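You operate a simulated robot arm through the tools that you are given. There is no shell and no other tool. Be economical: measure what you need, move in short steps, check, and stop when the job is done.

You run a simulated robot arm. Do the job below in one go: nothing can be reset, and whatever is moved stays where it is left.

Task
Push the green hose on the hose tail, tighten its clamp, open the yellow valve.
Fine: the clamp's pointer ends in the green; the valve opens last.

Only the result counts: the job must be done as asked and must still hold three seconds after the hand-in. Knocking over, shifting, dropping, spilling or breaking anything else fails it.

Robot
A 7-joint arm with a two-finger parallel gripper, fixed in place. Base frame: the origin is at the foot of the arm, x ahead of it, y to its left, z up. Units: m, rad, N and s.
With the tool pointing down near the work surface it reaches from about 0.28 to 0.68 m from the base axis. Its first joint turns from -1.152 to 1.152 rad. Payload 1.57 kg.
The TCP is the grasp point between the finger pads, 0.03 m short of the fingertips. In the tool frame z runs along the fingers and y along their closing line. Largest opening 0.11 m; finger width 0.024, thickness 0.012; the body of the gripper, 0.048 by 0.112 m, starts 0.078 m behind the TCP.
Orientation is that of the tool frame in the base frame, as [roll, pitch, yaw] about the fixed x, y, z axes, in that order (R = Rz(yaw) Ry(pitch) Rx(roll)). With the fingers straight down and closing along the base's y, the tool's x points along the base's -x, its y along +y and its z along -z.

Tools
- The arm moves only by the tool jog_arm. Its arguments are lists of equal length, an entry for each row: "slide": the shift along the base's x, y, z in m, a list of three; "turn": the turn, a rotation vector about the base's x, y, z in rad, a list of three; "jaw": the finger opening in m, from 0 to 0.11. In form: {"slide": [[x, y, z], ...], "turn": [[wx, wy, wz], ...], "jaw": [jaw, ...]}. A call has 1 to 10 rows; each row shifts and turns the commanded pose from where the row before left it. Each row takes 0.2 s and may step no farther than 0.05 m and 0.15 rad from the row before; otherwise, or with a gripper value out of range, the whole call is refused. A pose out of reach is approached as far as the arm can. The call stops where the force on the tool passes 40 N (or 10 N more than at its start, if that is more) or the arm is blocked; 0.2 s more then pass. The fingers move at their own pace (about 0.108 m/s each) and stop on an object; they squeeze with about 28 N. The grip force told is the motor's: it shows also when the fingers shut on nothing. Time passes only in rows, and 0.2 s behind the last, so rows that do not move let the fingers close. It gives the time, the measured TCP pose, the force on the tool (base axes), the opening and the grip force at its end, in the units of the frame above (readings bear some noise).
- Cameras (640 x 400 px; columns grow to the right, rows downward): "scene" is fixed at [0.1477, -0.3778, 1.4108]; the picture's right is [0.90, -0.43, 0.00], its down [-0.23, -0.48, -0.85] and it looks along [0.36, 0.77, -0.53] (base axes); focal length 354 px, centre (320, 200). "wrist" rides on the gripper at [-0.036, 0, -0.08] in the tool frame; the picture's right is [0.00, -1.00, 0.00], its down [0.97, 0.00, -0.24] and it looks along [0.24, 0.00, 0.97] (tool axes); focal length 218 px, centre (320, 200). There is no depth. A picture from a camera that has moved, and an enlarged one, comes with that camera's place and axes in the base frame and with its lens.
- capture(camera): a new picture of that camera. The clock stands still meanwhile.
- inspect(camera, box): a new picture of the part [left, top, right, bottom] of that camera's present view, enlarged. The clock stands still meanwhile.
- job_done(): hands the job in; it is judged then, once.

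Go step by step. Nothing tells you positions but the pictures and the camera data: compare them with the known pose of the tool, close in by small moves and look again before you grip or let go. The budget is 120 turns and 64 pictures, counting those below and the enlarged ones. Unless the task says otherwise, let go and move clear before handing in, and close with one line.

The tools are called after "Call:" as a command line: name --argument value ..., lists and objects as JSON in quotes. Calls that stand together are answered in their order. jog_arm: Moves the arm, as the interface text tells. Its arguments: {"type":"object","properties":{"slide":{"type":"array"},"turn":{"type":"array"},"jaw":{"type":"array"}},"required":["slide","turn","jaw"]} The other tools are called the same way: capture (camera) takes a picture; inspect (camera, box) takes an enlarged picture of a part of a camera's view; job_done () hands the job in.

At the start:

```text
time: 0.0
eef_pos: [0.2661, 0.314, 1.1309]
orientation: [3.141, -0.001, 3.141]
wrist_force: [-1.0, 0.3, -0.4]
grip_width: 0.11
grip_force: 0.1
```

scene: 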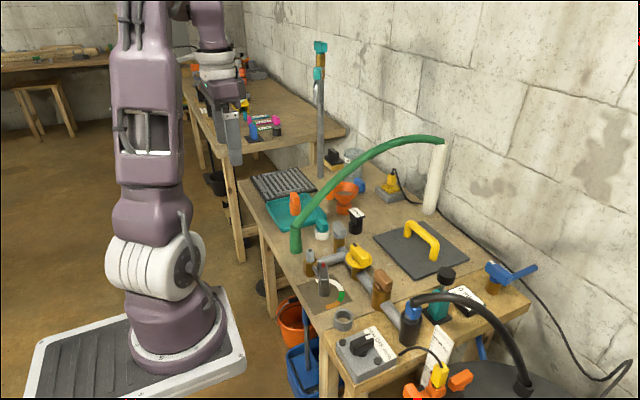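
wrist: 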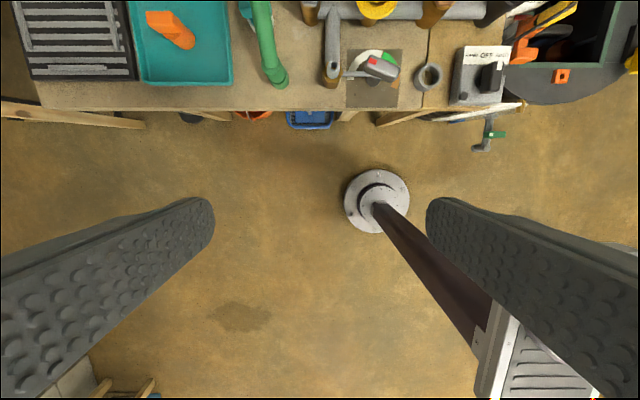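

I see a green hose arching from a white post, with its free end hanging near the front of the bench, and a pipe assembly with a yellow valve beside it. I'll enlarge both areas first.

Call:
inspect --camera "scene" --box '[270, 190, 430, 310]'

Call:
inspect --camera "wrist" --box '[220, 0, 540, 120]'

```text
3.33 times, centred on (350, 250) of scene
camera zoom: at [0.1477, -0.3778, 1.4108], right [0.9, -0.43, 0.0], down [-0.23, -0.48, -0.85], along [0.36, 0.77, -0.53], focal length 1179 px, centre (220, 33)
```

zoom: 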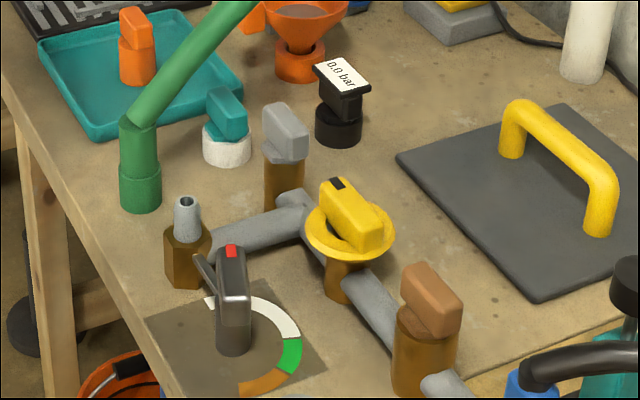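

```text
2.00 times, centred on (380, 60) of wrist
camera zoom: at [0.302, 0.3136, 1.211], right [0.0, -1.0, 0.0], down [-0.97, 0.0, 0.24], along [-0.24, 0.0, -0.97], focal length 436 px, centre (200, 480)
```

zoom: 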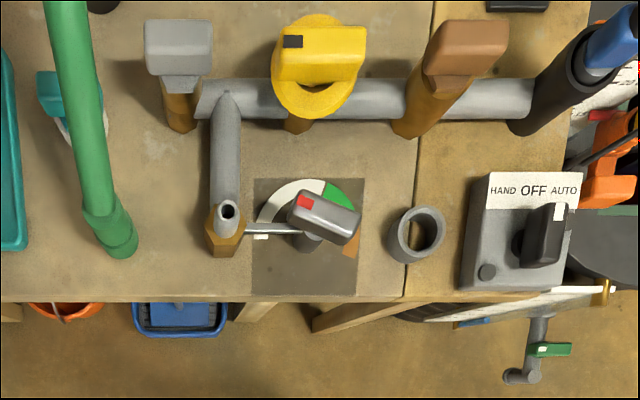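

The hose tail tip is at about (0.43, 0.29, 0.80). The hose end is at about (0.43, 0.39), hanging just above the bench, and the clamp knob is at about (0.43, 0.21). Next I'll look from above.

Call:
jog_arm --slide '[[0.05, -0.01, 0], [0.05, -0.01, 0], [0.05, -0.01, 0], [0.04, -0.01, 0], [0, 0, -0.03]]' --turn '[[0, 0, 0], [0, 0, 0], [0, 0, 0], [0, 0, 0], [0, 0, 0]]' --jaw '[0.11, 0.11, 0.11, 0.11, 0.11]'

Call:
capture --camera "wrist"

Call:
inspect --camera "scene" --box '[295, 230, 375, 310]'

```text
refused: row 1 steps farther than a row can; nothing moved
```

```text
59 pictures are left
camera wrist: at [0.302, 0.3136, 1.211], right [0.0, -1.0, 0.0], down [-0.97, 0.0, 0.24], along [-0.24, 0.0, -0.97], focal length 218 px, centre (320, 200)
```

wrist: 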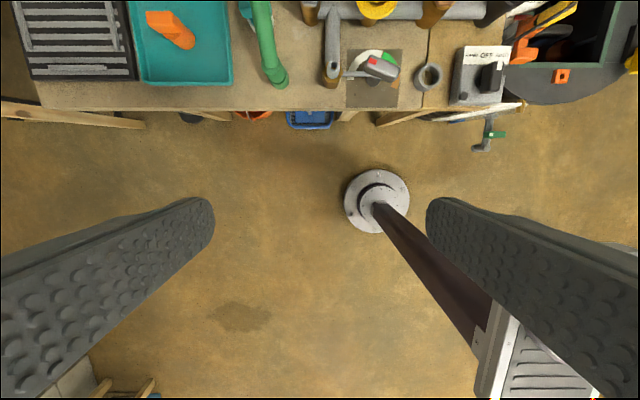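

```text
5.00 times, centred on (335, 270) of scene
camera zoom: at [0.1477, -0.3778, 1.4108], right [0.9, -0.43, 0.0], down [-0.23, -0.48, -0.85], along [0.36, 0.77, -0.53], focal length 1768 px, centre (245, -150)
```

zoom: 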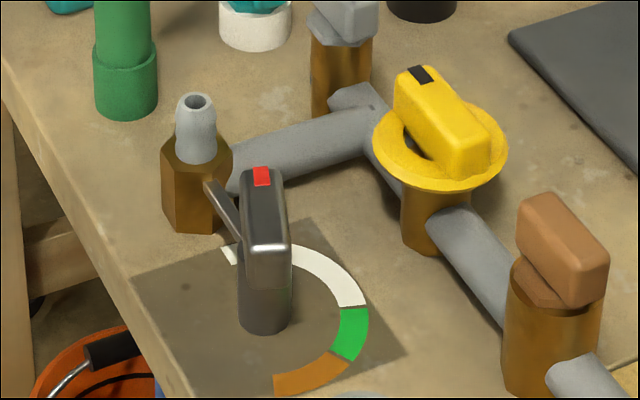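

The step was too long, so I'll retry with shorter ones.

Call:
jog_arm --slide '[[0.045, -0.01, 0], [0.045, -0.01, 0], [0.045, -0.01, 0], [0.045, -0.01, 0], [0, 0, -0.03]]' --turn '[[0, 0, 0], [0, 0, 0], [0, 0, 0], [0, 0, 0], [0, 0, 0]]' --jaw '[0.11, 0.11, 0.11, 0.11, 0.11]'

Call:
capture --camera "wrist"

```text
time: 1.2
eef_pos: [0.4478, 0.2743, 1.1027]
orientation: [3.141, 0.001, -3.141]
wrist_force: [-0.1, 0.1, 0.0]
grip_width: 0.1098
grip_force: 0.1
```

```text
57 pictures are left
camera wrist: at [0.4826, 0.2738, 1.1807], right [0.0, -1.0, 0.0], down [-0.97, 0.0, 0.24], along [-0.24, 0.0, -0.97], focal length 218 px, centre (320, 200)
```

wrist: 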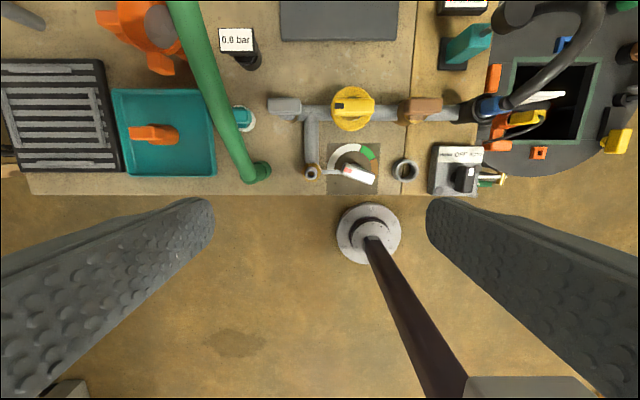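

Call:
inspect --camera "wrist" --box '[300, 130, 390, 195]'

Call:
inspect --camera "wrist" --box '[230, 70, 400, 190]'

```text
6.15 times, centred on (345, 162) of wrist
camera zoom: at [0.4826, 0.2738, 1.1807], right [0.0, -1.0, 0.0], down [-0.97, 0.0, 0.24], along [-0.24, 0.0, -0.97], focal length 1343 px, centre (166, 431)
```

zoom: 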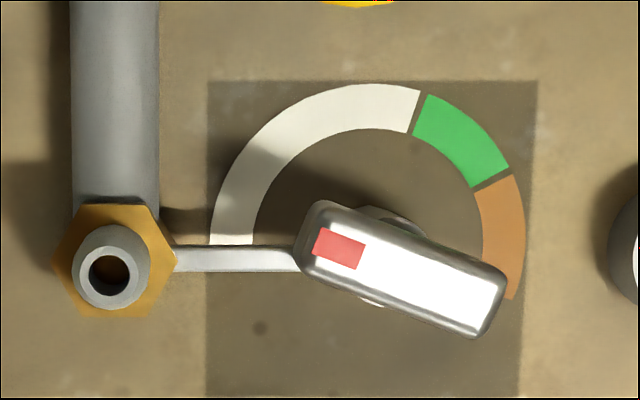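

```text
3.33 times, centred on (315, 130) of wrist
camera zoom: at [0.4826, 0.2738, 1.1807], right [0.0, -1.0, 0.0], down [-0.97, 0.0, 0.24], along [-0.24, 0.0, -0.97], focal length 728 px, centre (337, 433)
```

zoom: 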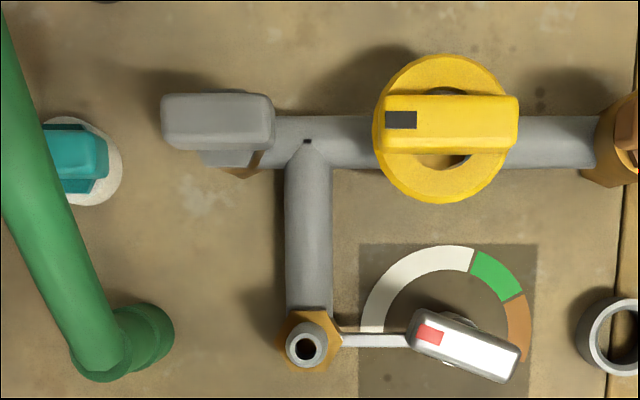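

The pointer appears to be the red end of the knob, currently at about 158°, with the green at 27–71°. I'll check the valve markings and the notes lying about.

Call:
inspect --camera "wrist" --box '[320, 75, 384, 140]'

Call:
inspect --camera "scene" --box '[330, 230, 400, 280]'

Call:
inspect --camera "scene" --box '[330, 280, 490, 390]'

```text
6.15 times, centred on (352, 108) of wrist
camera zoom: at [0.4826, 0.2738, 1.1807], right [0.0, -1.0, 0.0], down [-0.97, 0.0, 0.24], along [-0.24, 0.0, -0.97], focal length 1343 px, centre (123, 769)
```

zoom: 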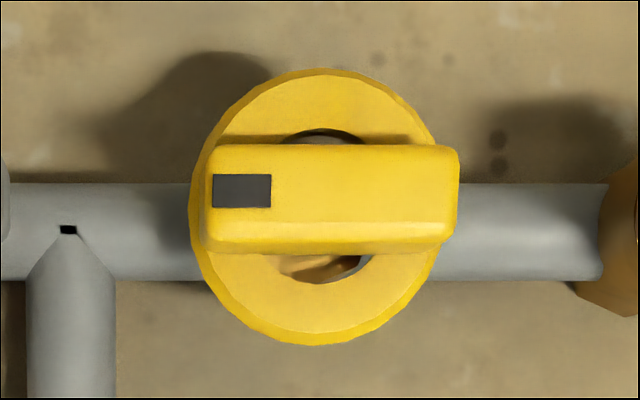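

```text
8.00 times, centred on (365, 255) of scene
camera zoom: at [0.1477, -0.3778, 1.4108], right [0.9, -0.43, 0.0], down [-0.23, -0.48, -0.85], along [0.36, 0.77, -0.53], focal length 2829 px, centre (-40, -240)
```

zoom: 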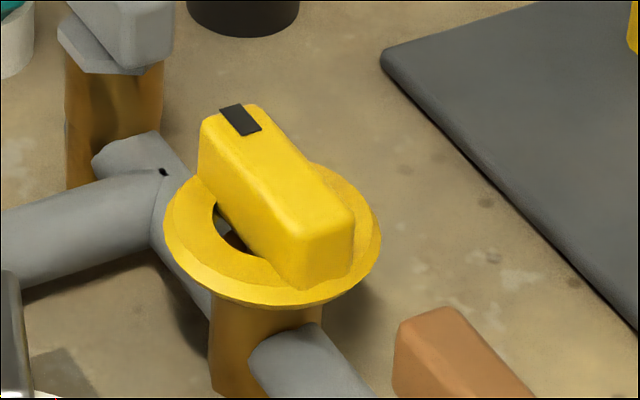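

```text
3.64 times, centred on (410, 335) of scene
camera zoom: at [0.1477, -0.3778, 1.4108], right [0.9, -0.43, 0.0], down [-0.23, -0.48, -0.85], along [0.36, 0.77, -0.53], focal length 1286 px, centre (-7, -291)
```

zoom: 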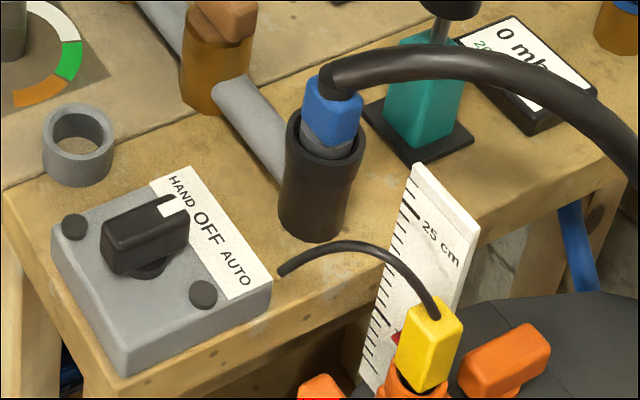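

Vertical hose section: (0.431, 0.392), from z≈0.725 to 0.82. I'll back off, tilt the tool about 55° so it points forward and down, and approach from the front.

Call:
jog_arm --slide '[[-0.04, 0.02, 0], [-0.04, 0.02, 0], [-0.03, 0.02, 0], [0, 0.03, -0.03], [0, 0.028, -0.035], [0, 0, -0.045], [0, 0, -0.045]]' --turn '[[0, -0.137, 0], [0, -0.137, 0], [0, -0.137, 0], [0, -0.137, 0], [0, -0.137, 0], [0, -0.137, 0], [0, -0.137, 0]]' --jaw '[0.08, 0.08, 0.08, 0.08, 0.08, 0.08, 0.08]'

Call:
capture --camera "wrist"

Call:
capture --camera "scene"

```text
time: 2.8
eef_pos: [0.3377, 0.3919, 0.9462]
orientation: [3.14, 0.96, -3.141]
wrist_force: [-0.8, 0.0, 0.1]
grip_width: 0.0802
grip_force: 0.0
```

```text
51 pictures are left
camera wrist: at [0.2911, 0.3901, 1.0205], right [0.0, -1.0, 0.0], down [-0.75, 0.0, -0.66], along [0.66, 0.0, -0.75], focal length 218 px, centre (320, 200)
```

wrist: 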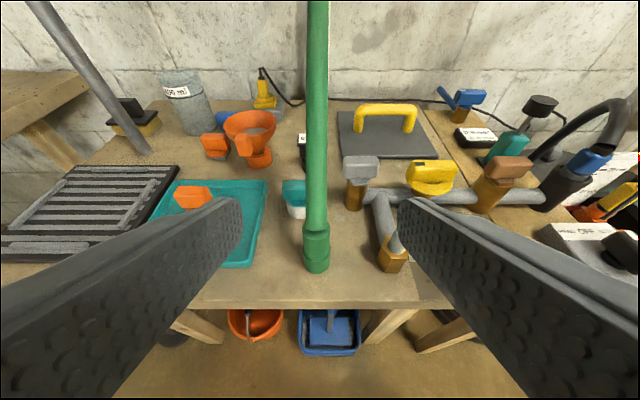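

```text
50 pictures are left
```

scene: 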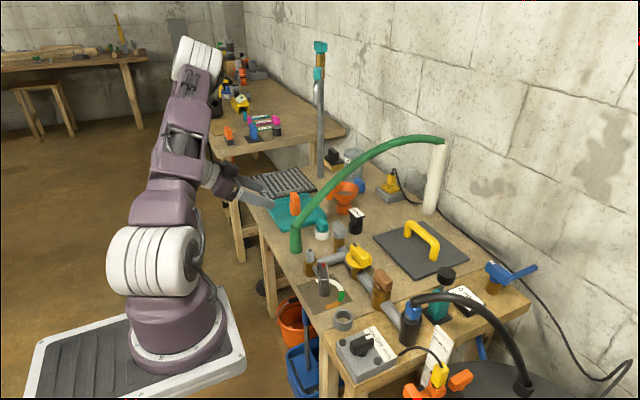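

The hose is centred between the fingers. I'll descend and move in along the tool axis.

Call:
jog_arm --slide '[[0, 0, -0.048], [0, 0, -0.048], [0.031, 0, -0.022], [0.031, 0, -0.022], [0.031, 0, -0.021]]' --turn '[[0, 0, 0], [0, 0, 0], [0, 0, 0], [0, 0, 0], [0, 0, 0]]' --jaw '[0.08, 0.08, 0.08, 0.08, 0.08]'

Call:
capture --camera "wrist"

Call:
inspect --camera "scene" --box '[230, 170, 390, 270]'

```text
time: 4.0
eef_pos: [0.431, 0.3907, 0.7844]
orientation: [-3.14, 0.96, -3.14]
wrist_force: [-0.3, 0.4, -0.4]
grip_width: 0.0802
grip_force: 0.0
```

```text
49 pictures are left
camera wrist: at [0.3851, 0.3907, 0.86], right [0.0, -1.0, 0.0], down [-0.75, 0.0, -0.66], along [0.66, 0.0, -0.75], focal length 218 px, centre (320, 200)
```

wrist: 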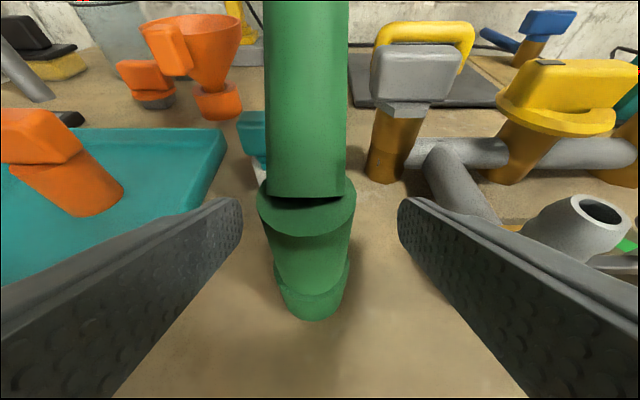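

```text
4.00 times, centred on (310, 220) of scene
camera zoom: at [0.1477, -0.3778, 1.4108], right [0.9, -0.43, 0.0], down [-0.23, -0.48, -0.85], along [0.36, 0.77, -0.53], focal length 1415 px, centre (360, 120)
```

zoom: 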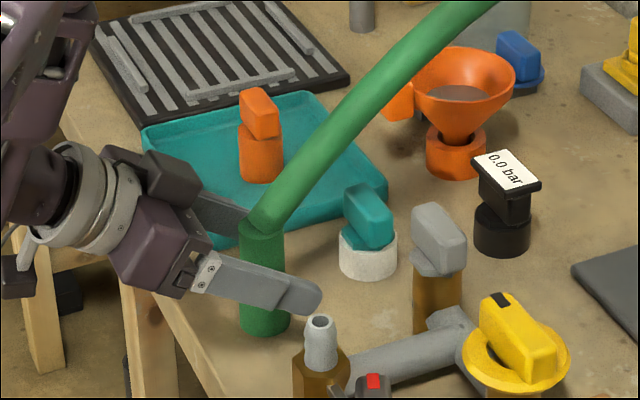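

The hose is between the pads, so I'll close on it.

Call:
jog_arm --slide '[[0, 0, 0], [0, 0, 0], [0, 0, 0]]' --turn '[[0, 0, 0], [0, 0, 0], [0, 0, 0]]' --jaw '[0.0, 0.0, 0.0]'

Call:
jog_arm --slide '[[0, 0, 0.02], [0, 0, 0.02], [0, 0, 0.02]]' --turn '[[0, 0, 0], [0, 0, 0], [0, 0, 0]]' --jaw '[0.0, 0.0, 0.0]'

Call:
capture --camera "wrist"

Call:
inspect --camera "scene" --box '[230, 170, 390, 270]'

```text
time: 4.8
eef_pos: [0.4318, 0.3909, 0.7865]
orientation: [3.14, 0.96, 3.141]
wrist_force: [0.9, 3.5, 2.4]
grip_width: 0.0336
grip_force: 27.6
```

```text
time: 5.6
eef_pos: [0.4302, 0.3905, 0.8456]
orientation: [-3.139, 0.957, -3.141]
wrist_force: [1.0, 0.6, -0.6]
grip_width: 0.0325
grip_force: 28.0
```

```text
47 pictures are left
camera wrist: at [0.384, 0.391, 0.9201], right [0.0, -1.0, 0.0], down [-0.75, 0.0, -0.66], along [0.66, 0.0, -0.75], focal length 218 px, centre (320, 200)
```

wrist: 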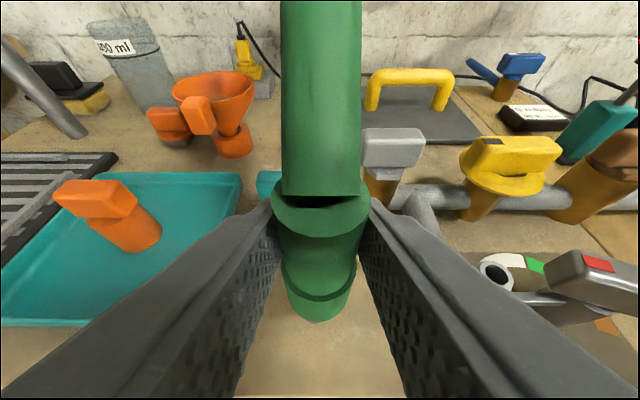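

```text
4.00 times, centred on (310, 220) of scene
camera zoom: at [0.1477, -0.3778, 1.4108], right [0.9, -0.43, 0.0], down [-0.23, -0.48, -0.85], along [0.36, 0.77, -0.53], focal length 1415 px, centre (360, 120)
```

zoom: 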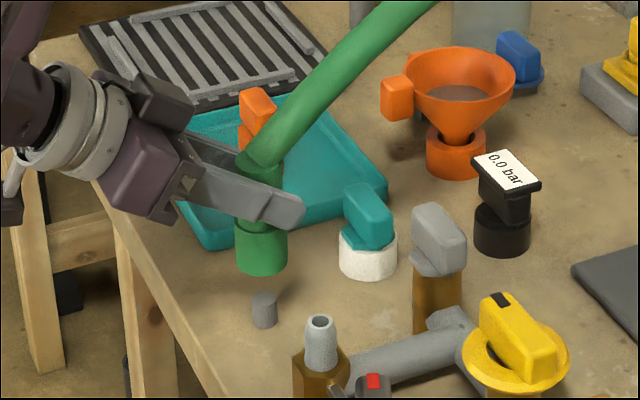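

The hose is held, with its bottom about 0.063 below the TCP. It had been sitting on a small stud. I'll lift it above the tail and move over.

Call:
jog_arm --slide '[[0, 0, 0.02], [0, 0, 0.02], [0, 0, 0.005], [0, -0.025, 0], [0, -0.025, 0], [0, -0.025, 0], [0.002, -0.0255, 0], [0, 0, 0]]' --turn '[[0, 0, 0], [0, 0, 0], [0, 0, 0], [0, 0, 0], [0, 0, 0], [0, 0, 0], [0, 0, 0], [0, 0, 0]]' --jaw '[0, 0, 0, 0, 0, 0, 0, 0]'

Call:
capture --camera "wrist"

Call:
inspect --camera "scene" --box '[270, 200, 370, 280]'

```text
time: 7.4
eef_pos: [0.4306, 0.2919, 0.8903]
orientation: [3.141, 0.961, 3.142]
wrist_force: [0.2, 0.0, -2.3]
grip_width: 0.0323
grip_force: 28.1
```

```text
45 pictures are left
camera wrist: at [0.3851, 0.2918, 0.9657], right [0.0, -1.0, 0.0], down [-0.75, 0.0, -0.66], along [0.66, 0.0, -0.75], focal length 218 px, centre (320, 200)
```

wrist: 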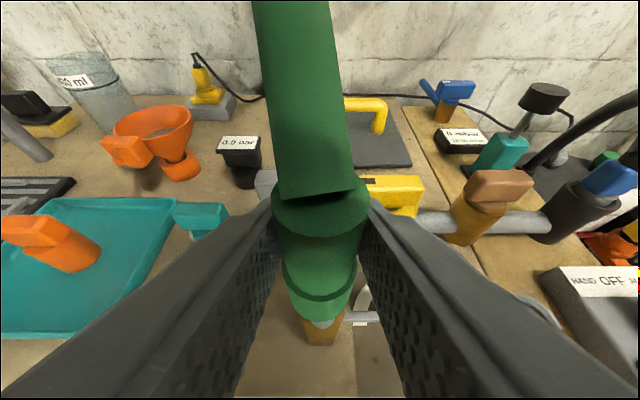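

```text
5.00 times, centred on (320, 240) of scene
camera zoom: at [0.1477, -0.3778, 1.4108], right [0.9, -0.43, 0.0], down [-0.23, -0.48, -0.85], along [0.36, 0.77, -0.53], focal length 1768 px, centre (320, 0)
```

zoom: 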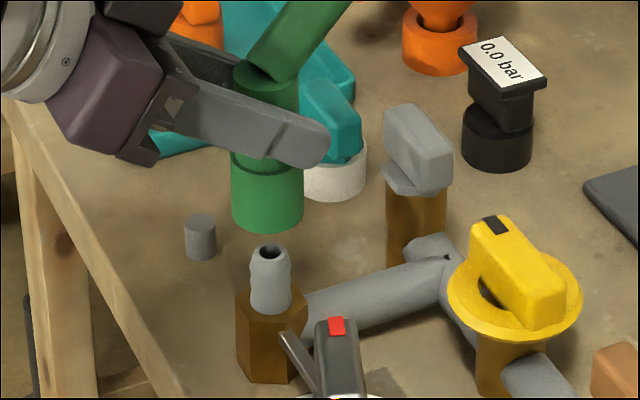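

Nearly above the tail. I'll zoom the wrist view to check the alignment.

Call:
inspect --camera "wrist" --box '[270, 240, 390, 360]'

```text
3.33 times, centred on (330, 300) of wrist
camera zoom: at [0.3851, 0.2918, 0.9657], right [0.0, -1.0, 0.0], down [-0.75, 0.0, -0.66], along [0.66, 0.0, -0.75], focal length 728 px, centre (287, -133)
```

zoom: 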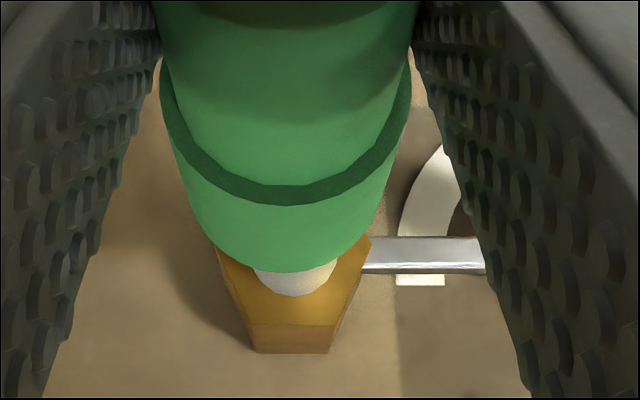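

Hose and tail agree in x, and y needs about −2 mm. I'll correct that and descend.

Call:
jog_arm --slide '[[0, -0.002, 0], [0, 0, -0.01], [0, 0, -0.01], [0, 0, -0.005], [0, 0, -0.005], [0, 0, 0]]' --turn '[[0, 0, 0], [0, 0, 0], [0, 0, 0], [0, 0, 0], [0, 0, 0], [0, 0, 0]]' --jaw '[0, 0, 0, 0, 0, 0]'

Call:
inspect --camera "scene" --box '[270, 200, 370, 280]'

Call:
inspect --camera "wrist" --box '[270, 240, 390, 360]'

```text
time: 8.8
eef_pos: [0.4311, 0.2893, 0.8606]
orientation: [-3.141, 0.96, -3.141]
wrist_force: [-0.2, -0.4, -2.3]
grip_width: 0.0324
grip_force: 28.3
```

```text
5.00 times, centred on (320, 240) of scene
camera zoom: at [0.1477, -0.3778, 1.4108], right [0.9, -0.43, 0.0], down [-0.23, -0.48, -0.85], along [0.36, 0.77, -0.53], focal length 1768 px, centre (320, 0)
```

zoom: 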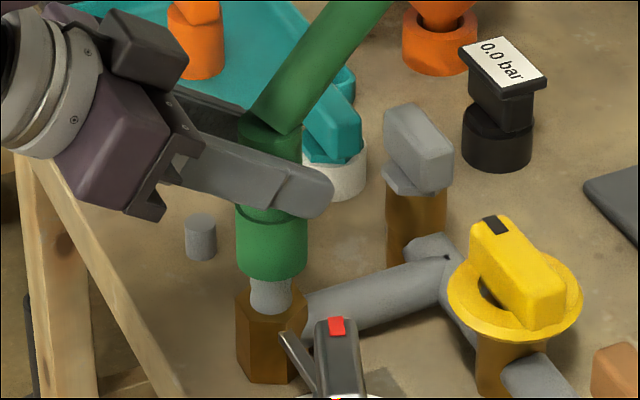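

```text
3.33 times, centred on (330, 300) of wrist
camera zoom: at [0.3858, 0.2893, 0.9355], right [0.0, -1.0, 0.0], down [-0.75, 0.0, -0.66], along [0.66, 0.0, -0.75], focal length 728 px, centre (287, -133)
```

zoom: 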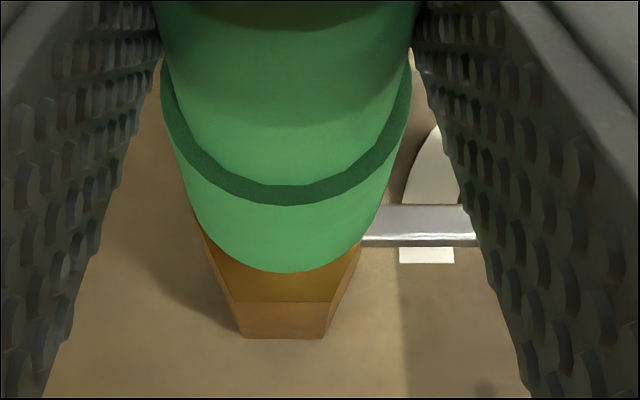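

Aligned. Now I'll push on.

Call:
jog_arm --slide '[[0, 0.0006, -0.004], [0, 0, -0.004], [0, 0, -0.004], [0, 0, -0.004], [0, 0, -0.004]]' --turn '[[0, 0, 0], [0, 0, 0], [0, 0, 0], [0, 0, 0], [0, 0, 0]]' --jaw '[0, 0, 0, 0, 0]'

Call:
inspect --camera "scene" --box '[270, 200, 370, 280]'

```text
time: 10.0
eef_pos: [0.4313, 0.2903, 0.8407]
orientation: [-3.141, 0.959, -3.141]
wrist_force: [-0.5, 0.2, -2.2]
grip_width: 0.0324
grip_force: 28.3
```

```text
5.00 times, centred on (320, 240) of scene
camera zoom: at [0.1477, -0.3778, 1.4108], right [0.9, -0.43, 0.0], down [-0.23, -0.48, -0.85], along [0.36, 0.77, -0.53], focal length 1768 px, centre (320, 0)
```

zoom: 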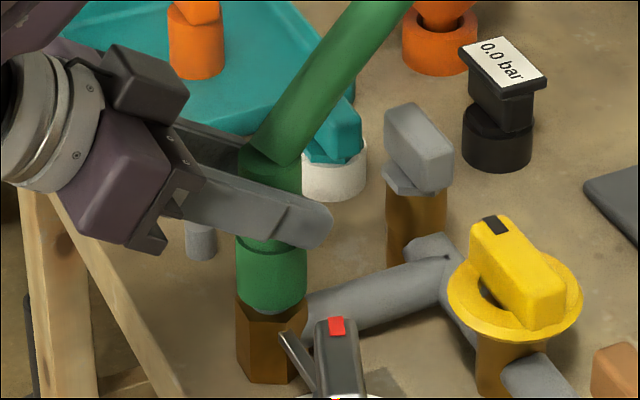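

No resistance yet, so I'll keep pressing.

Call:
jog_arm --slide '[[0, 0, -0.003], [0, 0, -0.003], [0, 0, -0.003], [0, 0, -0.003]]' --turn '[[0, 0, 0], [0, 0, 0], [0, 0, 0], [0, 0, 0]]' --jaw '[0, 0, 0, 0]'

Call:
inspect --camera "scene" --box '[270, 200, 370, 280]'

```text
time: 11.0
eef_pos: [0.4305, 0.2905, 0.83]
orientation: [3.14, 0.964, 3.141]
wrist_force: [-13.5, -7.6, 32.1]
grip_width: 0.0322
grip_force: 28.2
```

```text
5.00 times, centred on (320, 240) of scene
camera zoom: at [0.147, -0.3783, 1.4108], right [0.9, -0.43, 0.0], down [-0.22, -0.48, -0.85], along [0.36, 0.77, -0.53], focal length 1768 px, centre (320, 0)
```

zoom: 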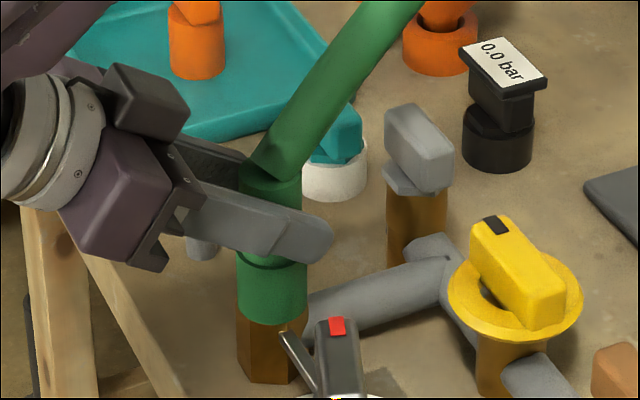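

Resistance of 32 N. I'll press slightly more to see whether it moves or has bottomed out.

Call:
jog_arm --slide '[[0, 0, -0.002], [0, 0, -0.002], [0, 0, 0]]' --turn '[[0, 0, 0], [0, 0, 0], [0, 0, 0]]' --jaw '[0, 0, 0]'

Call:
inspect --camera "wrist" --box '[240, 160, 400, 360]'

```text
time: 11.4
eef_pos: [0.4314, 0.2894, 0.83]
orientation: [3.138, 0.967, -3.141]
wrist_force: [-9.8, -5.2, 11.4]
grip_width: 0.0327
grip_force: 27.9
stopped in row 1: the force on the tool passed its limit (the readings are from after the stop); the commanded pose is now the measured one
```

```text
2.00 times, centred on (320, 260) of wrist
camera zoom: at [0.3857, 0.29, 0.9048], right [0.0, -1.0, 0.0], down [-0.75, 0.0, -0.66], along [0.66, 0.0, -0.75], focal length 436 px, centre (320, 80)
```

zoom: 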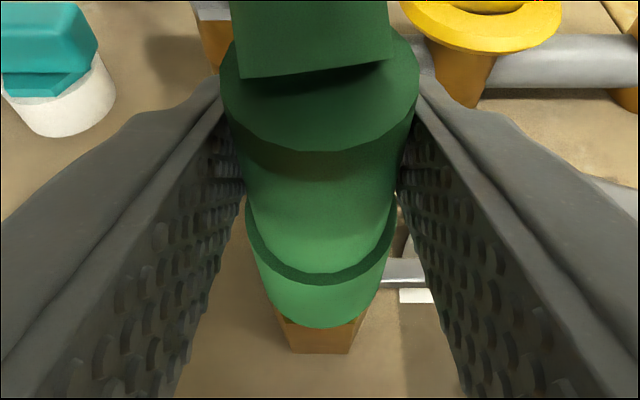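

It is a hard stop at z=0.83, so the hose is seated on the shoulder without slipping in the grip. I'll open slightly and back out.

Call:
jog_arm --slide '[[0, 0, 0], [0, 0, 0], [-0.016, 0, 0.011], [-0.024, 0, 0.017], [-0.024, 0, 0.017], [-0.024, 0, 0.017]]' --turn '[[0, 0, 0], [0, 0, 0], [0, 0, 0], [0, 0, 0], [0, 0, 0], [0, 0, 0]]' --jaw '[0.052, 0.052, 0.052, 0.052, 0.052, 0.052]'

Call:
inspect --camera "scene" --box '[270, 200, 370, 280]'

Call:
capture --camera "wrist"

```text
time: 12.8
eef_pos: [0.3693, 0.3105, 0.8948]
orientation: [-3.142, 0.965, -3.14]
wrist_force: [0.5, 1.0, 0.2]
grip_width: 0.0521
grip_force: 0.1
out of reach, approached as far as the arm can: row 5, 6
```

```text
5.00 times, centred on (320, 240) of scene
camera zoom: at [0.1477, -0.3778, 1.4108], right [0.9, -0.43, 0.0], down [-0.23, -0.48, -0.85], along [0.36, 0.77, -0.53], focal length 1768 px, centre (320, 0)
```

zoom: 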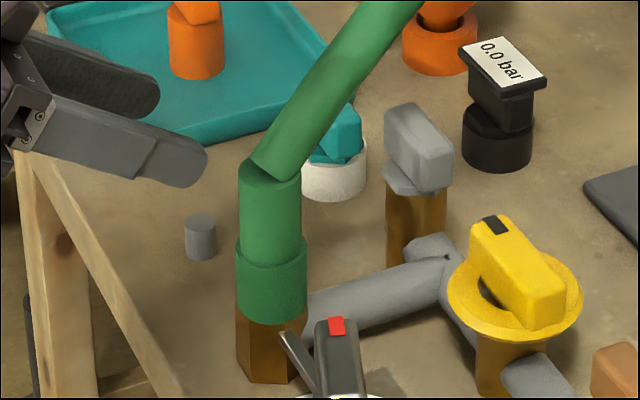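

```text
36 pictures are left
camera wrist: at [0.3216, 0.3099, 0.9683], right [0.0, -1.0, 0.0], down [-0.75, 0.0, -0.66], along [0.66, 0.0, -0.75], focal length 218 px, centre (320, 200)
```

wrist: 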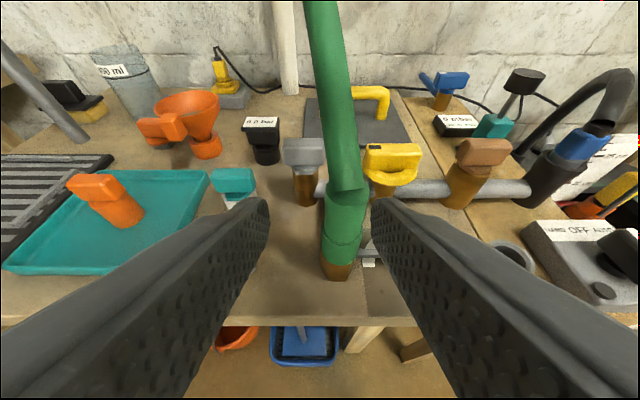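

The hose stays on. Next is the clamp. I'll straighten the tool, move above the knob axis at about (0.436, 0.2065), and yaw +68° so the fingers close across the knob bar.

Call:
jog_arm --slide '[[0, -0.01, 0.02], [0, -0.01, 0.02], [0, -0.01, 0.02], [0, -0.02, 0.02], [0, -0.02, 0.01], [0, -0.02, 0.0], [0, -0.014, 0]]' --turn '[[0, 0.1376, 0], [0, 0.1376, 0], [0, 0.1376, 0], [0, 0.1376, 0], [0, 0.1376, 0], [0, 0.1376, 0], [0, 0.1376, 0]]' --jaw '[0.052, 0.052, 0.052, 0.052, 0.052, 0.052, 0.052]'

Call:
jog_arm --slide '[[0.02, 0, 0], [0.02, 0, 0], [0.02, 0, 0], [0.007, 0, 0], [0, 0, -0.02], [0, 0, -0.02], [0, 0, -0.01], [0, 0, 0]]' --turn '[[0, 0, 0.148], [0, 0, 0.148], [0, 0, 0.148], [0, 0, 0.148], [0, 0, 0.148], [0, 0, 0.148], [0, 0, 0.148], [0, 0, 0.148]]' --jaw '[0.052, 0.052, 0.052, 0.052, 0.052, 0.052, 0.052, 0.052]'

Call:
capture --camera "wrist"

Call:
capture --camera "scene"

```text
time: 14.4
eef_pos: [0.3704, 0.2052, 0.9826]
orientation: [3.136, 0.002, 3.139]
wrist_force: [-0.1, -0.2, 0.2]
grip_width: 0.0521
grip_force: 0.1
```

```text
time: 16.2
eef_pos: [0.4368, 0.2056, 0.9346]
orientation: [3.141, 0.006, -1.955]
wrist_force: [-0.2, -0.1, -0.1]
grip_width: 0.052
grip_force: 0.0
```

```text
35 pictures are left
camera wrist: at [0.4488, 0.2382, 1.014], right [0.93, -0.38, 0.0], down [-0.36, -0.9, 0.24], along [-0.09, -0.22, -0.97], focal length 218 px, centre (320, 200)
```

wrist: 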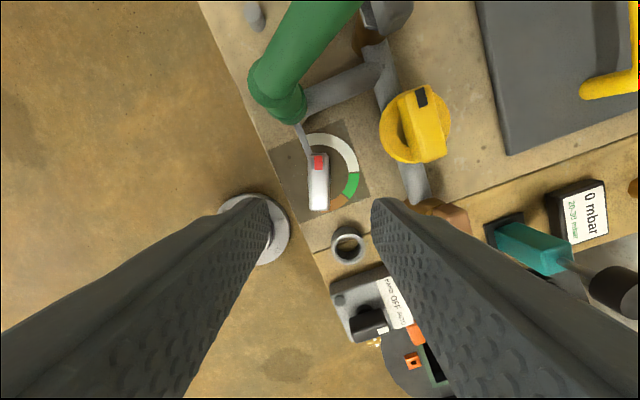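

```text
34 pictures are left
```

scene: 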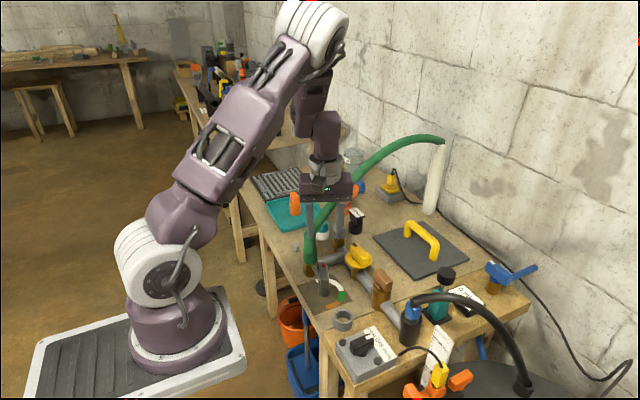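

The knob is aligned with the tool. I'll zoom to fine-tune.

Call:
inspect --camera "wrist" --box '[270, 110, 370, 220]'

```text
3.64 times, centred on (320, 165) of wrist
camera zoom: at [0.4488, 0.2382, 1.014], right [0.93, -0.38, 0.0], down [-0.36, -0.9, 0.24], along [-0.09, -0.22, -0.97], focal length 794 px, centre (320, 327)
```

zoom: 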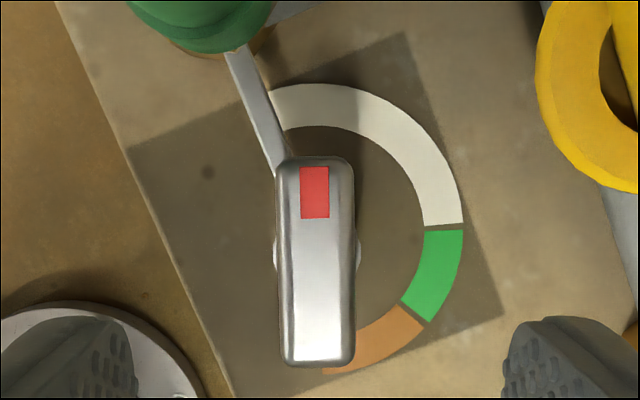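

The knob is about 2.7 mm off toward +y. I'll correct that and descend to z≈0.803, staying above the link bar.

Call:
jog_arm --slide '[[-0.0004, 0.0018, -0.03], [0, 0, -0.03], [0, 0, -0.03], [0, 0, -0.025], [0, 0, -0.0166], [0, 0, 0]]' --turn '[[0, 0, 0], [0, 0, 0], [0, 0, 0], [0, 0, 0], [0, 0, 0], [0, 0, 0]]' --jaw '[0.052, 0.052, 0.052, 0.052, 0.052, 0.052]'

Call:
capture --camera "wrist"

Call:
inspect --camera "scene" --box '[270, 200, 370, 310]'

```text
time: 17.6
eef_pos: [0.4363, 0.2067, 0.8035]
orientation: [3.139, 0.004, -1.956]
wrist_force: [0.5, -0.4, -0.4]
grip_width: 0.0519
grip_force: 0.1
```

```text
32 pictures are left
camera wrist: at [0.4493, 0.2401, 0.8818], right [0.93, -0.38, 0.0], down [-0.37, -0.9, 0.24], along [-0.09, -0.22, -0.97], focal length 218 px, centre (320, 200)
```

wrist: 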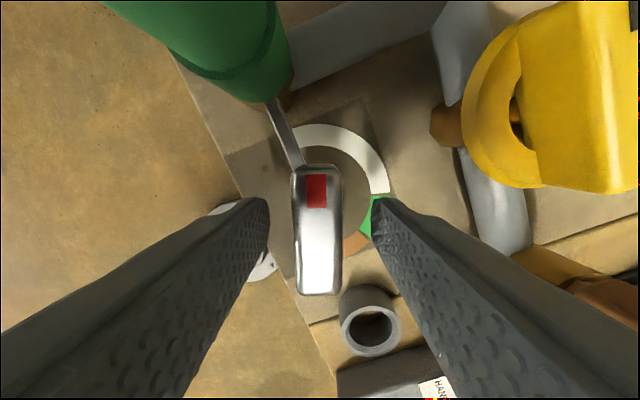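

```text
3.64 times, centred on (320, 255) of scene
camera zoom: at [0.1477, -0.3778, 1.4108], right [0.9, -0.43, 0.0], down [-0.23, -0.48, -0.85], along [0.36, 0.77, -0.53], focal length 1286 px, centre (320, 0)
```

zoom: 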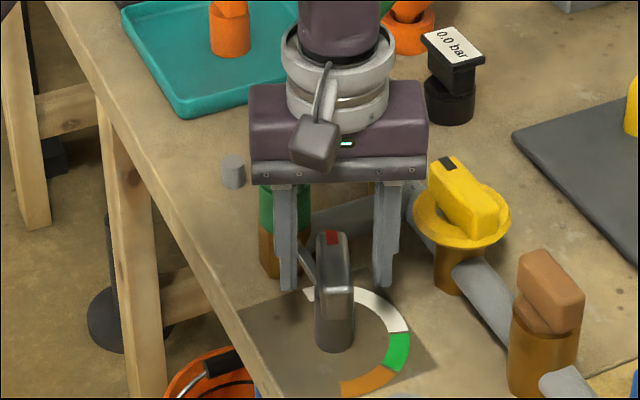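

The tips overlap the knob bar by about 20 mm, so I'll close.

Call:
jog_arm --slide '[[0, 0, -0.002], [0, 0, 0], [0, 0, 0]]' --turn '[[0, 0, 0], [0, 0, 0], [0, 0, 0]]' --jaw '[0, 0, 0]'

Call:
jog_arm --slide '[[0, 0, 0], [0, 0, 0], [0, 0, 0], [0, 0, 0]]' --turn '[[0, 0, -0.1], [0, 0, -0.1], [0, 0, -0.1], [0, 0, 0]]' --jaw '[0, 0, 0, 0]'

Call:
capture --camera "wrist"

```text
time: 18.4
eef_pos: [0.4357, 0.2071, 0.8011]
orientation: [3.139, 0.006, -1.957]
wrist_force: [-14.4, 5.0, 25.2]
grip_width: 0.0221
grip_force: 34.8
```

```text
time: 19.4
eef_pos: [0.4361, 0.2077, 0.8015]
orientation: [3.139, 0.005, -2.261]
wrist_force: [-1.4, 3.1, 9.5]
grip_width: 0.0218
grip_force: 34.7
```

```text
30 pictures are left
camera wrist: at [0.4584, 0.2348, 0.8804], right [0.77, -0.64, 0.0], down [-0.62, -0.75, 0.24], along [-0.15, -0.18, -0.97], focal length 218 px, centre (320, 200)
```

wrist: 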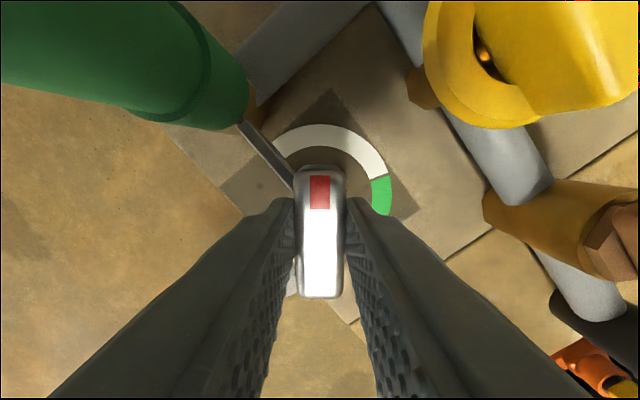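

The knob turns with the gripper. Continuing clockwise.

Call:
jog_arm --slide '[[0, 0, 0], [0, 0, 0], [0, 0, 0], [0, 0, 0], [0, 0, 0], [0, 0, 0], [0, 0, 0], [0, 0, 0], [0, 0, 0], [0, 0, 0]]' --turn '[[0, 0, -0.13], [0, 0, -0.13], [0, 0, -0.13], [0, 0, -0.13], [0, 0, -0.13], [0, 0, -0.13], [0, 0, -0.13], [0, 0, -0.13], [0, 0, -0.13], [0, 0, 0]]' --jaw '[0, 0, 0, 0, 0, 0, 0, 0, 0, 0]'

Call:
capture --camera "wrist"

```text
time: 21.6
eef_pos: [0.4382, 0.2049, 0.801]
orientation: [-3.141, 0.005, 2.85]
wrist_force: [16.2, -31.1, -10.6]
grip_width: 0.022
grip_force: 35.2
```

```text
29 pictures are left
camera wrist: at [0.47, 0.1945, 0.8805], right [-0.29, -0.96, 0.0], down [-0.93, 0.28, 0.24], along [-0.23, 0.07, -0.97], focal length 218 px, centre (320, 200)
```

wrist: 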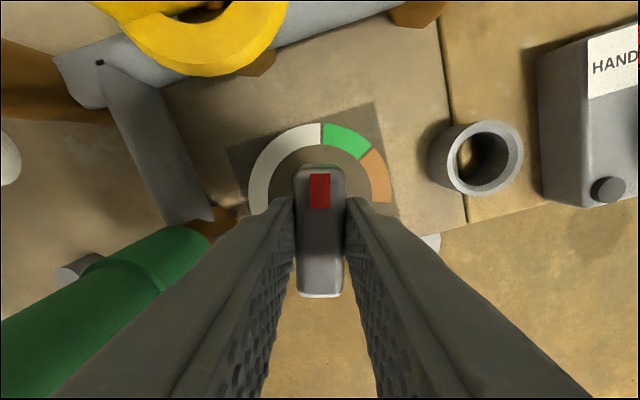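

The pointer has reached the start of the green, with about 0.43 rad to go to its middle. There is a side load, so I'll ease the position while turning.

Call:
jog_arm --slide '[[0.001, -0.001, 0], [0.0007, -0.0007, 0], [0, 0, 0]]' --turn '[[0, 0, 0], [0, 0, -0.07], [0, 0, 0]]' --jaw '[0, 0, 0]'

Call:
inspect --camera "scene" --box '[270, 170, 400, 310]'

```text
time: 22.4
eef_pos: [0.4374, 0.2035, 0.8018]
orientation: [-3.14, -0.002, 2.784]
wrist_force: [-13.1, -29.4, 18.3]
grip_width: 0.0221
grip_force: 35.1
```

```text
2.86 times, centred on (335, 240) of scene
camera zoom: at [0.1472, -0.3786, 1.4107], right [0.9, -0.43, 0.0], down [-0.22, -0.48, -0.85], along [0.36, 0.77, -0.53], focal length 1010 px, centre (277, 86)
```

zoom: 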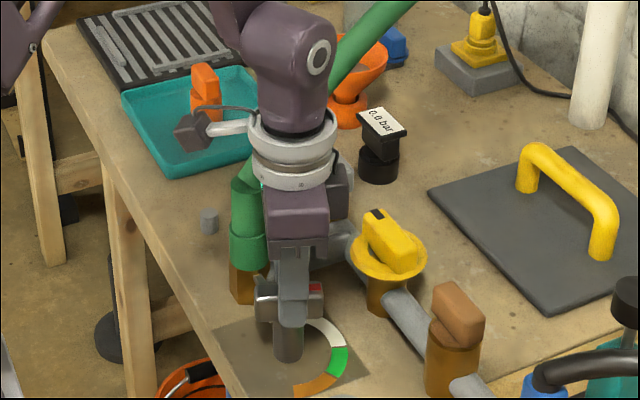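

The side force is probably knob-axis misalignment in y. I'll ease −y and see if it drops.

Call:
jog_arm --slide '[[0, -0.0015, 0], [0, 0, 0]]' --turn '[[0, 0, 0], [0, 0, 0]]' --jaw '[0, 0]'

Call:
jog_arm --slide '[[0, -0.0015, 0], [0, 0, 0]]' --turn '[[0, 0, 0], [0, 0, 0]]' --jaw '[0, 0]'

```text
time: 23.0
eef_pos: [0.4362, 0.2048, 0.8028]
orientation: [3.139, 0.001, 2.784]
wrist_force: [-19.2, -15.9, 13.2]
grip_width: 0.0219
grip_force: 34.9
```

```text
time: 23.6
eef_pos: [0.4387, 0.2047, 0.8022]
orientation: [3.137, 0.001, 2.786]
wrist_force: [-18.7, 6.4, 0.2]
grip_width: 0.0219
grip_force: 34.7
```

Confirmed: the load fell. I'll ease −x and turn the rest of the way.

Call:
jog_arm --slide '[[-0.0012, 0, 0], [0, 0, 0], [0, 0, 0], [0, 0, 0], [0, 0, 0]]' --turn '[[0, 0, 0], [0, 0, -0.12], [0, 0, -0.12], [0, 0, -0.11], [0, 0, 0]]' --jaw '[0, 0, 0, 0, 0]'

Call:
capture --camera "wrist"

```text
time: 24.8
eef_pos: [0.4367, 0.2043, 0.8017]
orientation: [3.138, 0.003, 2.434]
wrist_force: [-15.7, 14.6, -10.0]
grip_width: 0.0219
grip_force: 35.0
```

```text
27 pictures are left
camera wrist: at [0.4626, 0.1803, 0.8805], right [-0.65, -0.76, 0.0], down [-0.74, 0.63, 0.24], along [-0.18, 0.16, -0.97], focal length 218 px, centre (320, 200)
```

wrist: 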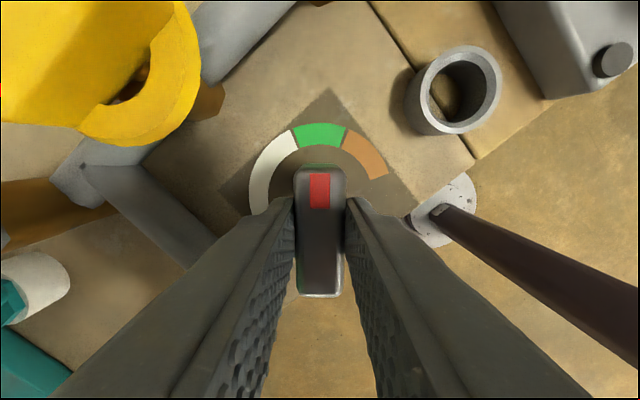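

The pointer is in the middle of the green. I'll release and rise straight up.

Call:
jog_arm --slide '[[0, 0, 0], [0, 0, 0], [0, 0, 0.03], [0, 0, 0.03], [0, 0, 0.03], [0, 0, 0.03], [0, 0, 0.03]]' --turn '[[0, 0, 0], [0, 0, 0], [0, 0, 0], [0, 0, 0], [0, 0, 0], [0, 0, 0], [0, 0, 0]]' --jaw '[0.05, 0.05, 0.05, 0.05, 0.05, 0.05, 0.05]'

Call:
capture --camera "wrist"

Call:
inspect --camera "scene" --box '[280, 200, 400, 310]'

```text
time: 26.4
eef_pos: [0.4364, 0.2031, 0.9522]
orientation: [3.139, 0.002, 2.434]
wrist_force: [-0.1, 0.0, 0.1]
grip_width: 0.0501
grip_force: 0.0
```

```text
26 pictures are left
camera wrist: at [0.462, 0.1801, 1.0317], right [-0.65, -0.76, 0.0], down [-0.74, 0.63, 0.24], along [-0.18, 0.15, -0.97], focal length 218 px, centre (320, 200)
```

wrist: 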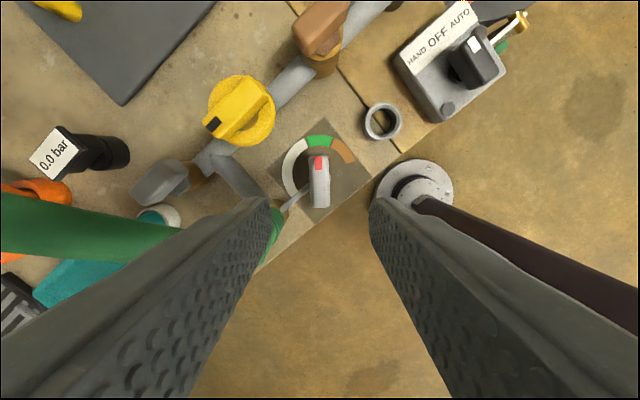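

```text
3.64 times, centred on (340, 255) of scene
camera zoom: at [0.1477, -0.3778, 1.4108], right [0.9, -0.43, 0.0], down [-0.23, -0.48, -0.85], along [0.36, 0.77, -0.53], focal length 1286 px, centre (247, 0)
```

zoom: 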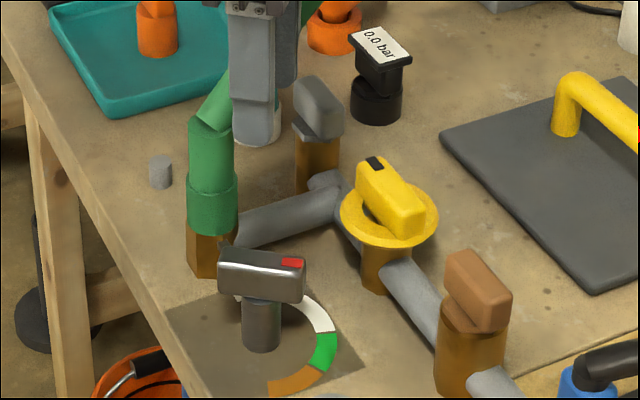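

The pointer sits in the green and the hose is still on. The valve bar is centred at about (0.540, 0.220, 0.812). I need to know the hose's path to keep clear of it, so I'll look at the scene.

Call:
capture --camera "scene"

```text
24 pictures are left
```

scene: 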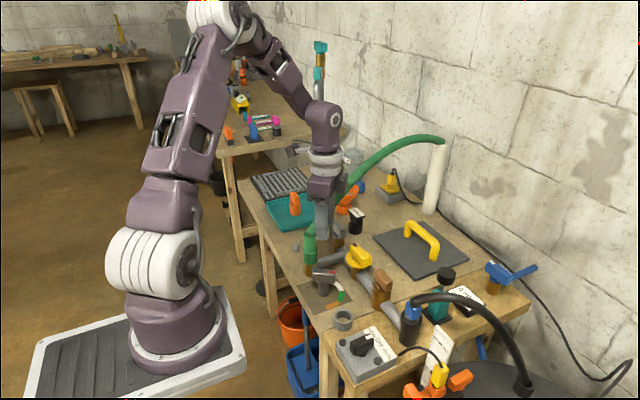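

At x≈0.54 the hose runs near y≈0.32, z≈0.93. I'll approach the valve at yaw ψ=+90° so the wrist's side box faces away from the hose.

Call:
jog_arm --slide '[[0, 0, 0.01], [0, 0, 0.01], [0, 0, 0], [0, 0, 0], [0, 0, 0], [0, 0, 0], [0, 0, 0], [0, 0, 0]]' --turn '[[0, 0, 0.1424], [0, 0, 0.1424], [0, 0, 0.1424], [0, 0, 0.1424], [0, 0, 0.1424], [0, 0, 0.1424], [0, 0, 0.1424], [0, 0, 0.1424]]' --jaw '[0.06, 0.06, 0.06, 0.06, 0.06, 0.06, 0.06, 0.06]'

Call:
jog_arm --slide '[[0.02, 0, 0], [0.02, 0, 0], [0.02, 0, 0], [0.02, 0, 0], [0.02, 0, 0], [0.004, 0.01, 0], [0, 0.006, 0], [0, 0, -0.01], [0, 0, 0]]' --turn '[[0, 0, 0.1424], [0, 0, 0.1424], [0, 0, 0.1424], [0, 0, 0.1424], [0, 0, 0.1424], [0, 0, 0.1424], [0, 0, 0.1424], [0, 0, 0.1424], [0, 0, 0]]' --jaw '[0.06, 0.06, 0.06, 0.06, 0.06, 0.06, 0.06, 0.06, 0.06]'

Call:
capture --camera "wrist"

```text
time: 28.2
eef_pos: [0.4365, 0.2029, 0.971]
orientation: [3.139, 0.006, -2.708]
wrist_force: [-0.2, -0.3, 0.3]
grip_width: 0.0599
grip_force: 0.0
```

```text
time: 30.2
eef_pos: [0.5416, 0.2179, 0.9613]
orientation: [3.14, 0.004, -1.568]
wrist_force: [-0.4, 0.0, -0.6]
grip_width: 0.0603
grip_force: 0.0
```

```text
23 pictures are left
camera wrist: at [0.5402, 0.254, 1.0406], right [1.0, 0.0, 0.0], down [0.0, -0.97, 0.24], along [0.0, -0.24, -0.97], focal length 218 px, centre (320, 200)
```

wrist: 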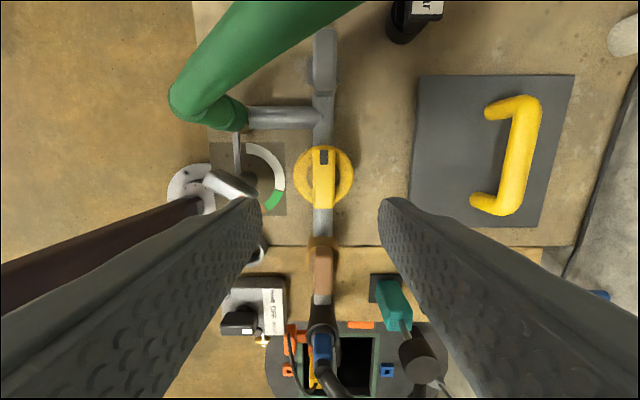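

Call:
inspect --camera "wrist" --box '[190, 120, 390, 245]'

```text
3.20 times, centred on (290, 182) of wrist
camera zoom: at [0.5402, 0.254, 1.0406], right [1.0, 0.0, 0.0], down [0.0, -0.97, 0.24], along [0.0, -0.24, -0.97], focal length 698 px, centre (416, 256)
```

zoom: 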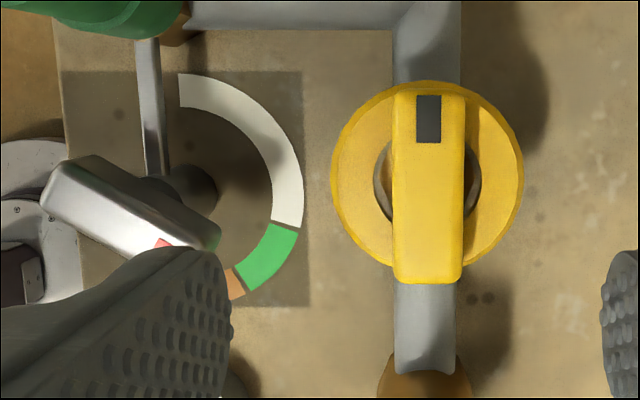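

The pointer angle looks a bit different from here, so I'll recheck it from the fixed camera.

Call:
inspect --camera "scene" --box '[280, 200, 400, 310]'

```text
3.64 times, centred on (340, 255) of scene
camera zoom: at [0.1477, -0.3778, 1.4108], right [0.9, -0.43, 0.0], down [-0.23, -0.48, -0.85], along [0.36, 0.77, -0.53], focal length 1286 px, centre (247, 0)
```

zoom: 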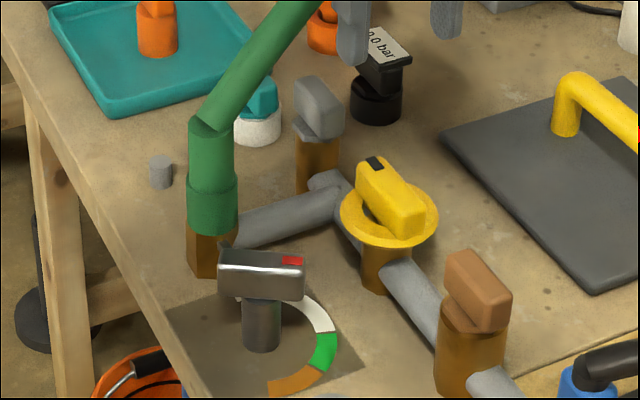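

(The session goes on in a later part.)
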